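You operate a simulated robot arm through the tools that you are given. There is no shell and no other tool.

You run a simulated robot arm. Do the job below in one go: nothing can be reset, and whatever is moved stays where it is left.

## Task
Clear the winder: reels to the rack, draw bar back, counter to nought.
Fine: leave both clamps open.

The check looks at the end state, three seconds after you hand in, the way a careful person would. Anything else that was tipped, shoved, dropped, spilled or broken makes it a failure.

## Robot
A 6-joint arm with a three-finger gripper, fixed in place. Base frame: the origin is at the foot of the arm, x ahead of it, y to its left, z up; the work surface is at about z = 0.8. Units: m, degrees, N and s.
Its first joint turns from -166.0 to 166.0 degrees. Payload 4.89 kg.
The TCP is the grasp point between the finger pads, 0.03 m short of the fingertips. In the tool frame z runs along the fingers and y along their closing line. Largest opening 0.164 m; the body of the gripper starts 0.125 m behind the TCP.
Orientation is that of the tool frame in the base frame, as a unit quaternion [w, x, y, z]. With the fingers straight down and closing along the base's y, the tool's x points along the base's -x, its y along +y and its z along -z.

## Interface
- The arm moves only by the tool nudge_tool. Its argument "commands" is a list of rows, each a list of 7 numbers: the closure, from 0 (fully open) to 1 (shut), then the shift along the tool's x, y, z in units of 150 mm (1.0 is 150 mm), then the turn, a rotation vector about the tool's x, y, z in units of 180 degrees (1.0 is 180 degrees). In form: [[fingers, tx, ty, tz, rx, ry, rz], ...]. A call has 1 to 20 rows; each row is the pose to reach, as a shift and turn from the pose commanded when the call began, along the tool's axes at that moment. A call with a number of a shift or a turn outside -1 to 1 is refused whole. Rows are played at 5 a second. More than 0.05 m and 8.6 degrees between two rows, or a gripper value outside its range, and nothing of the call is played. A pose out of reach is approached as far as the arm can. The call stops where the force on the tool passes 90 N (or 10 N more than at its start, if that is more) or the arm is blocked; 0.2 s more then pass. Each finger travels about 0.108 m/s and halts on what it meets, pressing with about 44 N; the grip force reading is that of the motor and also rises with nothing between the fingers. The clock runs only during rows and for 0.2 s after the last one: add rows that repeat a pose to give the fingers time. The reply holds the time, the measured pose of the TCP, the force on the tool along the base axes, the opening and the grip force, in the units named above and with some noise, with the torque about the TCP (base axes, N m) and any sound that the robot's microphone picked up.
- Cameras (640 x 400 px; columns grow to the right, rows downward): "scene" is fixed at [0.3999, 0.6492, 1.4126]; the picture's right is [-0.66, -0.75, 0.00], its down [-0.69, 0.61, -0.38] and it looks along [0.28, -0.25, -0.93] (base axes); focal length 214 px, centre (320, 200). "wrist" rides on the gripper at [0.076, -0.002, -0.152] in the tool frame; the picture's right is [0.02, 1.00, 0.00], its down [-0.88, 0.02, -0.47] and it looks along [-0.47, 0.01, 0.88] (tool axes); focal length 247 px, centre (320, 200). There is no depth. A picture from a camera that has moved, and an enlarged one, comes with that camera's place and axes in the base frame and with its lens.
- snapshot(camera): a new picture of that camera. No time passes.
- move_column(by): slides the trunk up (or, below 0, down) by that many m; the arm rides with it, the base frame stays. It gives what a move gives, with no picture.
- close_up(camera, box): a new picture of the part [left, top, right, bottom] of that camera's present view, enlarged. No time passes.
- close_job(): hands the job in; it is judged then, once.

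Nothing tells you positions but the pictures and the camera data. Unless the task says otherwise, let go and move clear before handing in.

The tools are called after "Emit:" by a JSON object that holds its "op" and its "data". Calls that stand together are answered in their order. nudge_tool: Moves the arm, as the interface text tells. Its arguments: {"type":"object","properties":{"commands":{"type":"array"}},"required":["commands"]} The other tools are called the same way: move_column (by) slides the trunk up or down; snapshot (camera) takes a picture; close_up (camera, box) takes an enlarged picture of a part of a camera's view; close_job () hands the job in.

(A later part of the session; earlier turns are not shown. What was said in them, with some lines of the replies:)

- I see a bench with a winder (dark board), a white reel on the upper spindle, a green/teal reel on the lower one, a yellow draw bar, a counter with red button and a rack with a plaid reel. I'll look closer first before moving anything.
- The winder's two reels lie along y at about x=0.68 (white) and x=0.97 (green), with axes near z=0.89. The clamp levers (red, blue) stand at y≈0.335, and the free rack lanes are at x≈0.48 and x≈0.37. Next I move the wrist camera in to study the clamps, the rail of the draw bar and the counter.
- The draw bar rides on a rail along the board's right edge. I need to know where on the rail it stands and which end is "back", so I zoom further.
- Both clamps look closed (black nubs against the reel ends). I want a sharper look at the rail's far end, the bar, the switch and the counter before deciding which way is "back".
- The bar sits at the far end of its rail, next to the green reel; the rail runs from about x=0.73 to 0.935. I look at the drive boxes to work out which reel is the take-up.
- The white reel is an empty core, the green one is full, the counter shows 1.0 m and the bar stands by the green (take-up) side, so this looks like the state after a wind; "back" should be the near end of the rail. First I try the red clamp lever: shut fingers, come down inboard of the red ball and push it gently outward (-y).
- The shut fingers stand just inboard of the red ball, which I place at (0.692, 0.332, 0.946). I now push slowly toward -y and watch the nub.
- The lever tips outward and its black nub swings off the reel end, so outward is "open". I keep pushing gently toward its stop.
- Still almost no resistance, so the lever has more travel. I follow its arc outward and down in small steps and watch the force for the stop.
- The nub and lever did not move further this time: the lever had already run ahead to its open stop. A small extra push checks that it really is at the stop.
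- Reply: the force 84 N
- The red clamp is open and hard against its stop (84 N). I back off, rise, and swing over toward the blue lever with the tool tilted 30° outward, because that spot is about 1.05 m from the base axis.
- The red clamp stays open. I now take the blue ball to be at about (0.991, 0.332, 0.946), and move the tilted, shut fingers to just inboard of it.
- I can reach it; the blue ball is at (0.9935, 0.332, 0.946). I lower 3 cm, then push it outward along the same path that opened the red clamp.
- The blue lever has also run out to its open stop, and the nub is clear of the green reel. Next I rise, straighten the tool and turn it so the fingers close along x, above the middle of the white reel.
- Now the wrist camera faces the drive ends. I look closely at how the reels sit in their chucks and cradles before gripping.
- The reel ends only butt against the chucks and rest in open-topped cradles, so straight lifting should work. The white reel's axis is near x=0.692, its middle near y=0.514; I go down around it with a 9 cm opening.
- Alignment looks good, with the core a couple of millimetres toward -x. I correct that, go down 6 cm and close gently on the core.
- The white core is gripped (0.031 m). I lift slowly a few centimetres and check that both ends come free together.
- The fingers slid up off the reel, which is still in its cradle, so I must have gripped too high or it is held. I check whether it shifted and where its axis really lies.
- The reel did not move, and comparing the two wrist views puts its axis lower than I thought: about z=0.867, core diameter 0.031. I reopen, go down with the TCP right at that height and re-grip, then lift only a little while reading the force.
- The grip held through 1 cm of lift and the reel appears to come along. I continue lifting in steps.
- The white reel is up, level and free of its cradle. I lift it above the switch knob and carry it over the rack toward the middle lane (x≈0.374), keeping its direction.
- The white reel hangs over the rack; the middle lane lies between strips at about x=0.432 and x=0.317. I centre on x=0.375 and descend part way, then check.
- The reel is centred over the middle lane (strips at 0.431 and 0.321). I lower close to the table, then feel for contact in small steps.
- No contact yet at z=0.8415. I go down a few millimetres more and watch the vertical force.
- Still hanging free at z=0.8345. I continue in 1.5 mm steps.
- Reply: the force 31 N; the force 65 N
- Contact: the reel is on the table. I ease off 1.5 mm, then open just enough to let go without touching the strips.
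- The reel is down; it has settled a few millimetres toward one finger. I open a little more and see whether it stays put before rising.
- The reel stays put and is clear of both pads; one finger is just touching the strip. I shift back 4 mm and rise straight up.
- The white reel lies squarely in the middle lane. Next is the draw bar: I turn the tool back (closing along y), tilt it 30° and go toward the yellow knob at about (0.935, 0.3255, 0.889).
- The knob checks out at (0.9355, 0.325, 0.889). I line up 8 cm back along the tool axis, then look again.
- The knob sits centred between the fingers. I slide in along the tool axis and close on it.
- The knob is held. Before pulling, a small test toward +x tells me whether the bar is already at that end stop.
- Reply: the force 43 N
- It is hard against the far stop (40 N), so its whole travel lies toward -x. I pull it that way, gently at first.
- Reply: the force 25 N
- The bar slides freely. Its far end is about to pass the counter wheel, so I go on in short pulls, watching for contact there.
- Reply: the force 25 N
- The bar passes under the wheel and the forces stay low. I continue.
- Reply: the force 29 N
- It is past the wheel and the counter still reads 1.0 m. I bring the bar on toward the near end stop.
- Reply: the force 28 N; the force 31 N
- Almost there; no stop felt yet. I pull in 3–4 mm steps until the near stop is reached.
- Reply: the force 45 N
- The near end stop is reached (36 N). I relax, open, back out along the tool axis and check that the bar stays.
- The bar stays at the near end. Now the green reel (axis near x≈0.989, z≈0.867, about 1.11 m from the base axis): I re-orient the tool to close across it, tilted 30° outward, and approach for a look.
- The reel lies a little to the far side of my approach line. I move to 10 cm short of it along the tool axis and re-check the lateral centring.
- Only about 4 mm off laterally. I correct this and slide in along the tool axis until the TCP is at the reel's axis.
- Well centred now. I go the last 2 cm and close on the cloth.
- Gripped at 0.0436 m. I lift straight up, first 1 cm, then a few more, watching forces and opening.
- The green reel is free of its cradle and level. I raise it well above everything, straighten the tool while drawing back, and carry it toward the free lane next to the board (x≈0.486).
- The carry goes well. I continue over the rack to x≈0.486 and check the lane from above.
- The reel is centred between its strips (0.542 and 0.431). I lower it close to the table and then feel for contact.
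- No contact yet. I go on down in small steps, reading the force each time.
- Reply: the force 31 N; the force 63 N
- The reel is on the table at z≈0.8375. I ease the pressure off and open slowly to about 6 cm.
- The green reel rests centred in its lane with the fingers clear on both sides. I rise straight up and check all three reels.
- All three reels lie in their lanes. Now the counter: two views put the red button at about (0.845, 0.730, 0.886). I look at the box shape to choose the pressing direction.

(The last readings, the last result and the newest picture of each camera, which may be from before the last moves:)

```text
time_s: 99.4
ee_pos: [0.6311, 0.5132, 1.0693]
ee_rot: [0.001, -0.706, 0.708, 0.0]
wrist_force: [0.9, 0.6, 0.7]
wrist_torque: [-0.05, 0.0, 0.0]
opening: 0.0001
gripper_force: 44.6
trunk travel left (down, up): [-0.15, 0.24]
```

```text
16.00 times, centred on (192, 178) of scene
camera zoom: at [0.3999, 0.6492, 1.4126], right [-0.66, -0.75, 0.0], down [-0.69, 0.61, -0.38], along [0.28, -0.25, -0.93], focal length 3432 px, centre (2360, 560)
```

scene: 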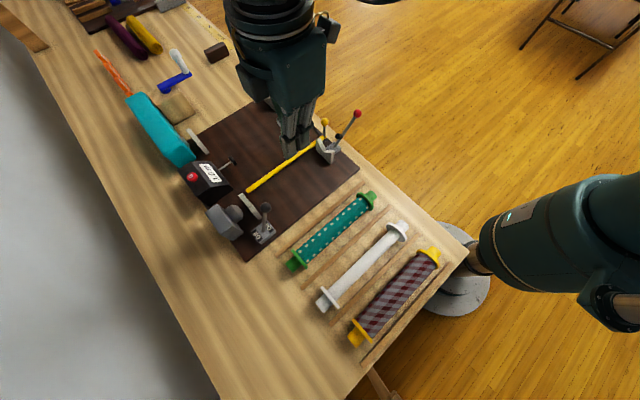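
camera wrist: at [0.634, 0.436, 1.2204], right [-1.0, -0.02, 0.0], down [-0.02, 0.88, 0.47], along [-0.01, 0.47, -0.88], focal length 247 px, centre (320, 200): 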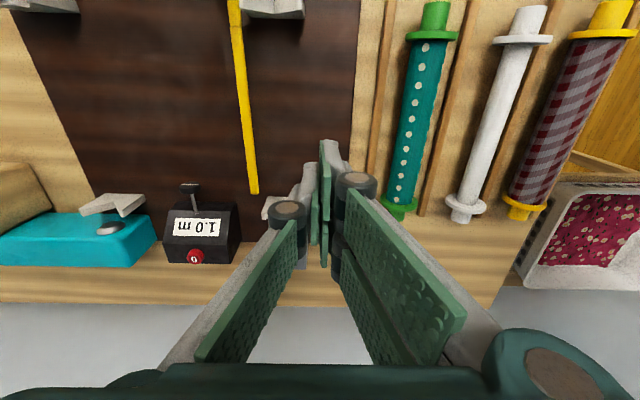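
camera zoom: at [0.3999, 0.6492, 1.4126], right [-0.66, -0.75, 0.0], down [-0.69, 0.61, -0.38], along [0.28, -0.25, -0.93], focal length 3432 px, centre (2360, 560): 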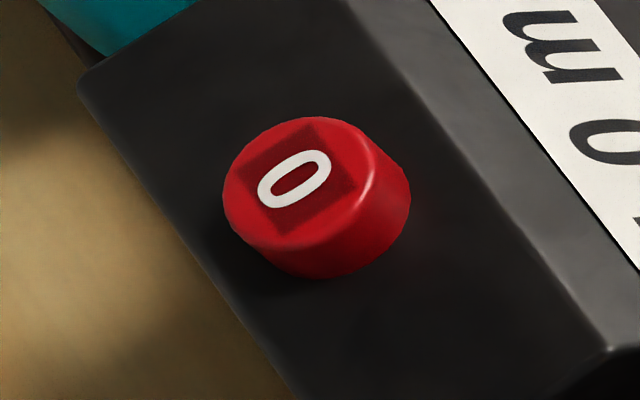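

The box's top is a flat ledge at z≈0.88 carrying the button, and the display slopes toward -y, so the button is pressed straight down. At 1.12 m radius I need the tool tilted outward again: I turn it to point radially (about 41°) and tilt 30° with shut fingers.

Emit:
{"op": "nudge_tool", "data": {"commands": [[1, -0.057, -0.057, 0, 0, 0, 0.039], [1, -0.114, -0.114, 0, 0, 0, 0.078], [1, -0.171, -0.171, 0, 0, 0, 0.117], [1, -0.229, -0.229, 0, 0, 0, 0.156], [1, -0.286, -0.286, 0, 0, 0, 0.195], [1, -0.343, -0.343, 0, 0, 0, 0.234], [1, -0.4, -0.4, 0, 0, 0, 0.2733], [1, -0.4, -0.4, 0, 0, 0, 0.2733]]}}

Emit:
{"op": "nudge_tool", "data": {"commands": [[1, -0.11, 0, 0, 0, -0.028, 0], [1, -0.22, 0, 0, 0, -0.056, 0], [1, -0.333, 0, 0, 0, -0.083, 0], [1, -0.444, 0, 0, 0, -0.111, 0], [1, -0.556, 0, 0, 0, -0.139, 0], [1, -0.667, 0, 0, 0, -0.1667, 0], [1, -0.667, 0, 0, 0, -0.1667, 0]]}}

Emit:
{"op": "snapshot", "data": {"camera": "wrist"}}

Emit:
{"op": "snapshot", "data": {"camera": "scene"}}

```text
time_s: 101.2
ee_pos: [0.6908, 0.5744, 1.0687]
ee_rot: [0.0, -0.347, 0.938, 0.0]
wrist_force: [-0.6, -0.3, -0.7]
wrist_torque: [-0.02, -0.01, 0.0]
opening: 0.0003
gripper_force: 43.4
trunk travel left (down, up): [-0.15, 0.24]
```

```text
time_s: 102.8
ee_pos: [0.7669, 0.6378, 1.0693]
ee_rot: [0.243, -0.337, 0.905, 0.09]
wrist_force: [-0.6, -0.4, 0.6]
wrist_torque: [0.01, 0.01, 0.05]
opening: 0.0
gripper_force: 44.3
trunk travel left (down, up): [-0.15, 0.24]
```

```text
taken
camera wrist: at [0.6598, 0.5434, 1.1628], right [-0.67, 0.74, -0.01], down [0.39, 0.36, 0.85], along [0.64, 0.56, -0.53], focal length 247 px, centre (320, 200)
```

wrist: 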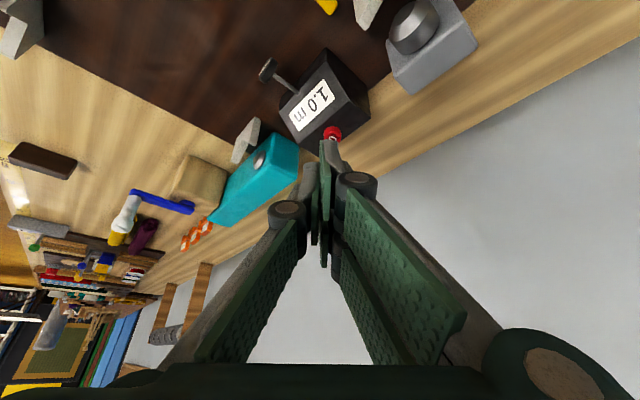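

```text
taken
```

scene: 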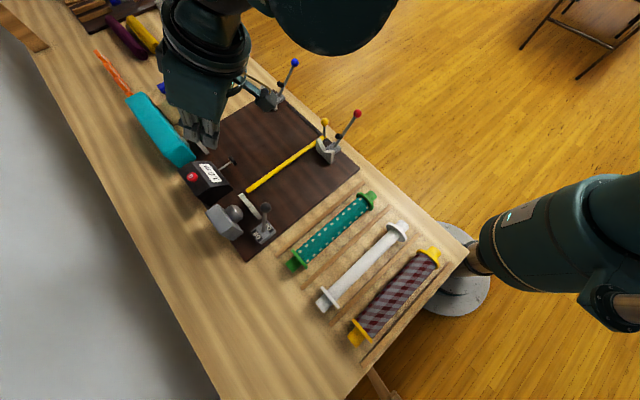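

I place the button near (0.843, 0.727, 0.888). I move the fingertips to about 4 cm above it and look again.

Emit:
{"op": "nudge_tool", "data": {"commands": [[1, -0.056, 0.023, 0.2, 0, 0, 0], [1, -0.112, 0.047, 0.4, 0, 0, 0], [1, -0.168, 0.07, 0.6, 0, 0, 0], [1, -0.224, 0.094, 0.8, 0, 0, 0], [1, -0.28, 0.117, 1.0, 0, 0, 0], [1, -0.28, 0.117, 1.0, 0, 0, 0]]}}

Emit:
{"op": "snapshot", "data": {"camera": "wrist"}}

Emit:
{"op": "close_up", "data": {"camera": "scene", "box": [150, 110, 270, 220]}}

Emit:
{"op": "close_up", "data": {"camera": "wrist", "box": [260, 60, 400, 240]}}

```text
time_s: 104.2
ee_pos: [0.8406, 0.7262, 0.9608]
ee_rot: [0.243, -0.336, 0.905, 0.09]
wrist_force: [0.2, 1.1, 0.2]
wrist_torque: [-0.03, 0.03, -0.01]
opening: 0.0002
gripper_force: 44.2
trunk travel left (down, up): [-0.15, 0.24]
```

```text
taken
camera wrist: at [0.7342, 0.631, 1.0542], right [-0.67, 0.74, -0.01], down [0.39, 0.36, 0.85], along [0.64, 0.56, -0.53], focal length 247 px, centre (320, 200)
```

wrist: 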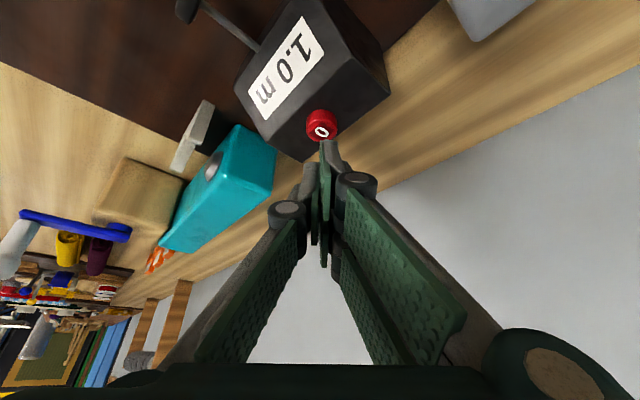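

```text
3.64 times, centred on (210, 165) of scene
camera zoom: at [0.3999, 0.6492, 1.4126], right [-0.66, -0.75, 0.0], down [-0.69, 0.61, -0.38], along [0.28, -0.25, -0.93], focal length 780 px, centre (720, 327)
```

zoom: 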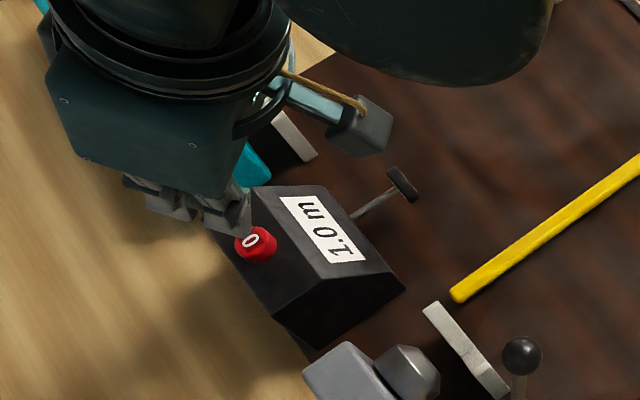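

```text
2.22 times, centred on (330, 150) of wrist
camera zoom: at [0.7342, 0.631, 1.0542], right [-0.67, 0.74, -0.01], down [0.39, 0.36, 0.85], along [0.64, 0.56, -0.53], focal length 549 px, centre (298, 311)
```

zoom: 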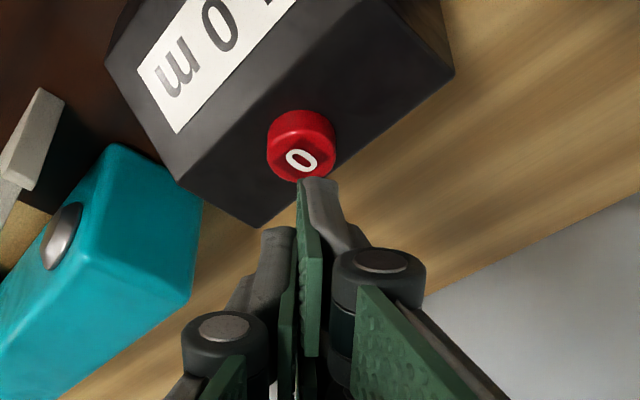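

The button's top centre is near (0.848, 0.731, 0.888). I shift 5 mm outward and come down to just above it.

Emit:
{"op": "nudge_tool", "data": {"commands": [[1, 0.03, 0, 0.075, 0, 0, 0], [1, 0.06, 0, 0.15, 0, 0, 0], [1, 0.088, 0, 0.219, 0, 0, 0], [1, 0.088, 0, 0.219, 0, 0, 0]]}}

Emit:
{"op": "close_up", "data": {"camera": "wrist", "box": [260, 60, 400, 240]}}

Emit:
{"op": "close_up", "data": {"camera": "scene", "box": [165, 145, 245, 215]}}

```text
time_s: 105.2
ee_pos: [0.8421, 0.7287, 0.9278]
ee_rot: [0.243, -0.337, 0.905, 0.091]
wrist_force: [-6.5, -6.6, 23.4]
wrist_torque: [-0.38, 0.48, 0.04]
opening: 0.0001
gripper_force: 43.9
trunk travel left (down, up): [-0.15, 0.24]
heard: click
```

```text
2.22 times, centred on (330, 150) of wrist
camera zoom: at [0.7369, 0.6331, 1.0212], right [-0.67, 0.74, -0.01], down [0.39, 0.36, 0.85], along [0.64, 0.56, -0.53], focal length 549 px, centre (298, 311)
```

zoom: 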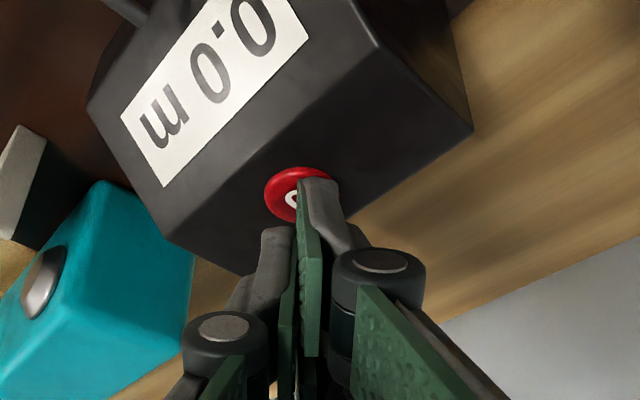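

```text
5.71 times, centred on (205, 180) of scene
camera zoom: at [0.3999, 0.6492, 1.4126], right [-0.66, -0.75, 0.0], down [-0.69, 0.61, -0.38], along [0.28, -0.25, -0.93], focal length 1226 px, centre (977, 314)
```

zoom: 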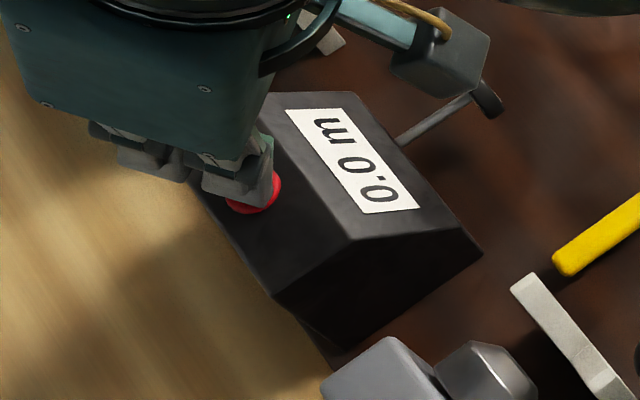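

A click, and the counter now reads 0.0 m. I lift straight off the button and check that it stays at nought.

Emit:
{"op": "nudge_tool", "data": {"commands": [[1, -0.05, 0, -0.087, 0, 0, 0], [1, -0.14, 0, -0.245, 0, 0, 0], [1, -0.23, 0, -0.4, 0, 0, 0], [1, -0.33, 0, -0.575, 0, 0, 0], [1, -0.433, 0, -0.75, 0, 0, 0], [1, -0.433, 0, -0.75, 0, 0, 0]]}}

Emit:
{"op": "nudge_tool", "data": {"commands": [[1, 0.144, 0, -0.083, 0, 0.033, 0], [1, 0.289, 0, -0.167, 0, 0.067, 0], [1, 0.433, 0, -0.25, 0, 0.1, 0], [1, 0.577, 0, -0.333, 0, 0.133, 0], [1, 0.722, 0, -0.417, 0, 0.1667, 0], [1, 0.722, 0, -0.417, 0, 0.1667, 0]]}}

Emit:
{"op": "snapshot", "data": {"camera": "scene"}}

Emit:
{"op": "close_up", "data": {"camera": "scene", "box": [165, 145, 245, 215]}}

Emit:
{"op": "snapshot", "data": {"camera": "wrist"}}

```text
time_s: 106.6
ee_pos: [0.8434, 0.7287, 1.0574]
ee_rot: [0.242, -0.337, 0.905, 0.09]
wrist_force: [-0.4, 0.5, 0.5]
wrist_torque: [0.01, -0.01, -0.02]
opening: 0.0
gripper_force: 44.1
trunk travel left (down, up): [-0.15, 0.24]
```

```text
time_s: 108.0
ee_pos: [0.7484, 0.6471, 1.0544]
ee_rot: [-0.001, -0.349, 0.937, -0.001]
wrist_force: [0.0, 0.4, 0.4]
wrist_torque: [0.0, 0.0, -0.03]
opening: 0.0004
gripper_force: 44.3
trunk travel left (down, up): [-0.15, 0.24]
```

```text
taken
```

scene: 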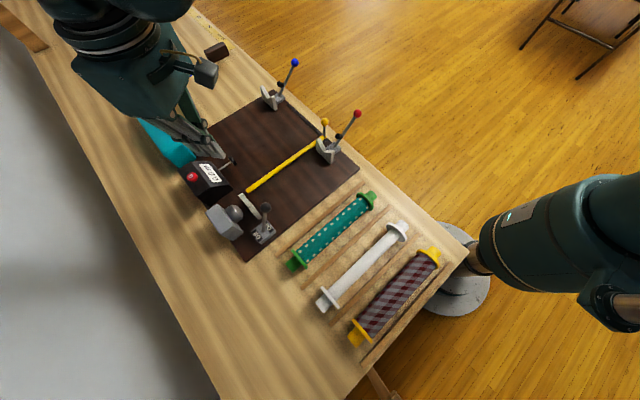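

```text
5.71 times, centred on (205, 180) of scene
camera zoom: at [0.3999, 0.6492, 1.4126], right [-0.66, -0.75, 0.0], down [-0.69, 0.61, -0.38], along [0.28, -0.25, -0.93], focal length 1226 px, centre (977, 314)
```

zoom: 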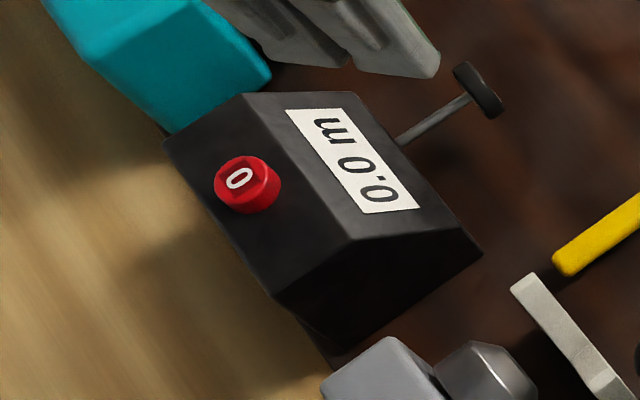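

```text
taken
camera wrist: at [0.693, 0.5946, 1.2071], right [-0.67, 0.74, 0.0], down [0.65, 0.59, 0.47], along [0.35, 0.32, -0.88], focal length 247 px, centre (320, 200)
```

wrist: 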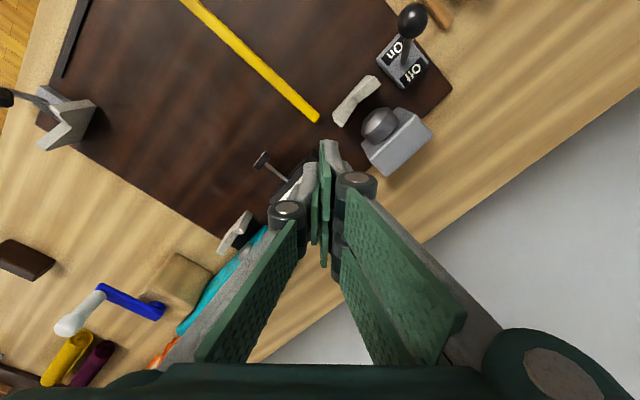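

The counter holds at 0.0 m. I move the arm up and clear, then do a last check of clamps, bar, rack and the rest of the bench.

Emit:
{"op": "nudge_tool", "data": {"commands": [[0.9, 0.15, 0, -0.2, 0, 0, 0], [0.8, 0.35, 0, -0.4, 0, 0, 0], [0.6, 0.55, 0, -0.6, 0, 0, 0], [0.4, 0.75, 0, -0.8, 0, 0, 0], [0.2, 0.9, 0, -1.0, 0, 0, 0], [0, 1.0, 0, -1.0, 0, 0, 0], [0, 1.0, 0, -1.0, 0, 0, 0]]}}

Emit:
{"op": "snapshot", "data": {"camera": "scene"}}

Emit:
{"op": "close_up", "data": {"camera": "scene", "box": [200, 50, 380, 260]}}

Emit:
{"op": "close_up", "data": {"camera": "scene", "box": [270, 170, 460, 360]}}

Emit:
{"op": "close_up", "data": {"camera": "scene", "box": [0, 0, 240, 220]}}

```text
time_s: 109.6
ee_pos: [0.6352, 0.5496, 1.2058]
ee_rot: [0.0, -0.348, 0.937, 0.0]
wrist_force: [-1.5, 1.3, 0.9]
wrist_torque: [0.08, -0.04, 0.01]
opening: 0.164
gripper_force: 0.0
trunk travel left (down, up): [-0.15, 0.24]
```

```text
taken
```

scene: 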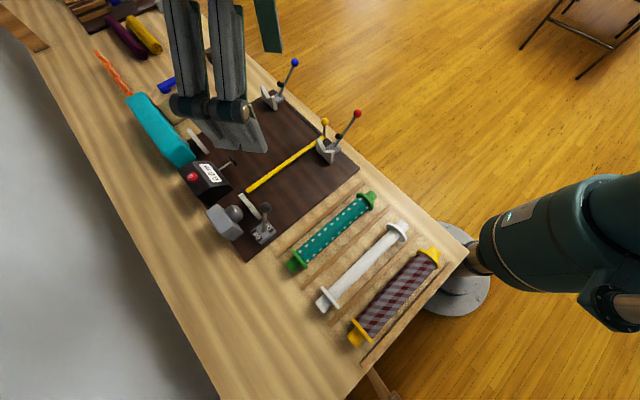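

```text
1.90 times, centred on (290, 155) of scene
camera zoom: at [0.3999, 0.6492, 1.4126], right [-0.66, -0.75, 0.0], down [-0.69, 0.61, -0.38], along [0.28, -0.25, -0.93], focal length 408 px, centre (377, 286)
```

zoom: 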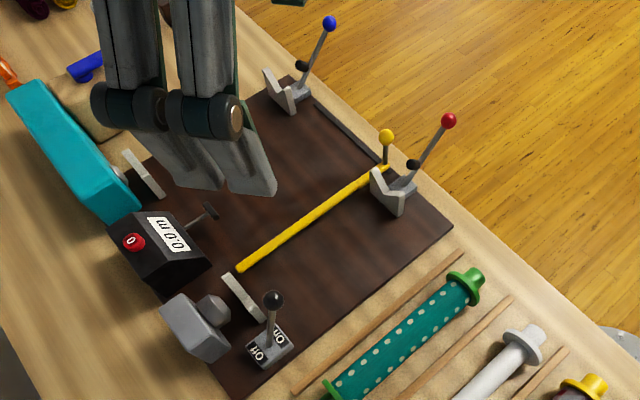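

```text
2.11 times, centred on (365, 265) of scene
camera zoom: at [0.3999, 0.6492, 1.4126], right [-0.66, -0.75, 0.0], down [-0.69, 0.61, -0.38], along [0.28, -0.25, -0.93], focal length 452 px, centre (225, 63)
```

zoom: 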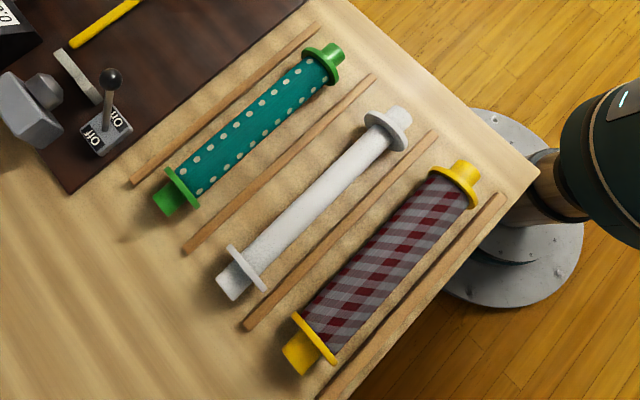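

```text
1.82 times, centred on (120, 110) of scene
camera zoom: at [0.3999, 0.6492, 1.4126], right [-0.66, -0.75, 0.0], down [-0.69, 0.61, -0.38], along [0.28, -0.25, -0.93], focal length 390 px, centre (684, 364)
```

zoom: 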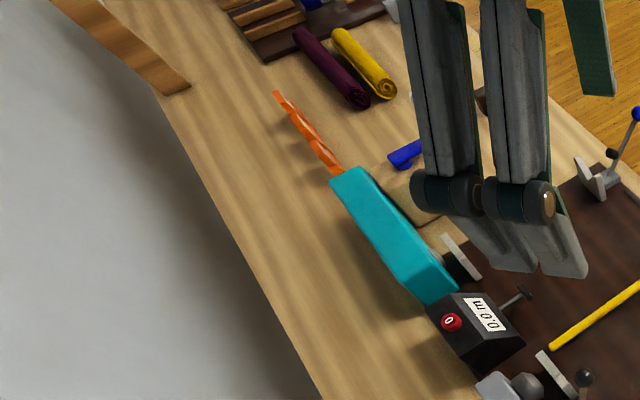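

Everything is in place:

- Both clamp levers are tipped open.
- The draw bar is at the near end of its rail.
- The counter reads 0.0 m.
- The dotted and white reels lie in their own rack lanes beside the plaid one.
- Nothing else on the bench has moved.

The arm is up and clear, so I hand the job in.

Emit:
{"op": "close_job", "data": {}}

```text
The job is handed in.
```

I cleared the winder and handed the job in; no verdict has come back yet. My last pictures showed:

- **Reels:** The white reel is in the middle rack lane and the green dotted one is in the lane next to the board. The plaid reel was not touched.
- **Draw bar:** It is at the near end of its rail, by the white reel's cradle. It started hard against the far stop. Nothing on the machine marks which end is "back", so I took it to be the near end. The full green reel, empty white core and 1.0 m on the counter looked like a finished wind. If you meant the far end, the bar is in the wrong place.
- **Counter:** It reads 0.0 m and was still at nought about four seconds after the reset.
- **Clamps:** Both are open. I pressed the red lever against its stop to confirm; the blue one swung out the same way, but I did not press it.

My first grip on the white reel was too high and slipped off. The reel stayed in its cradle and the second lift went cleanly.

The motor switch lever leans toward "On", and did from the start. You did not mention it and nothing was turning, so I left it alone.
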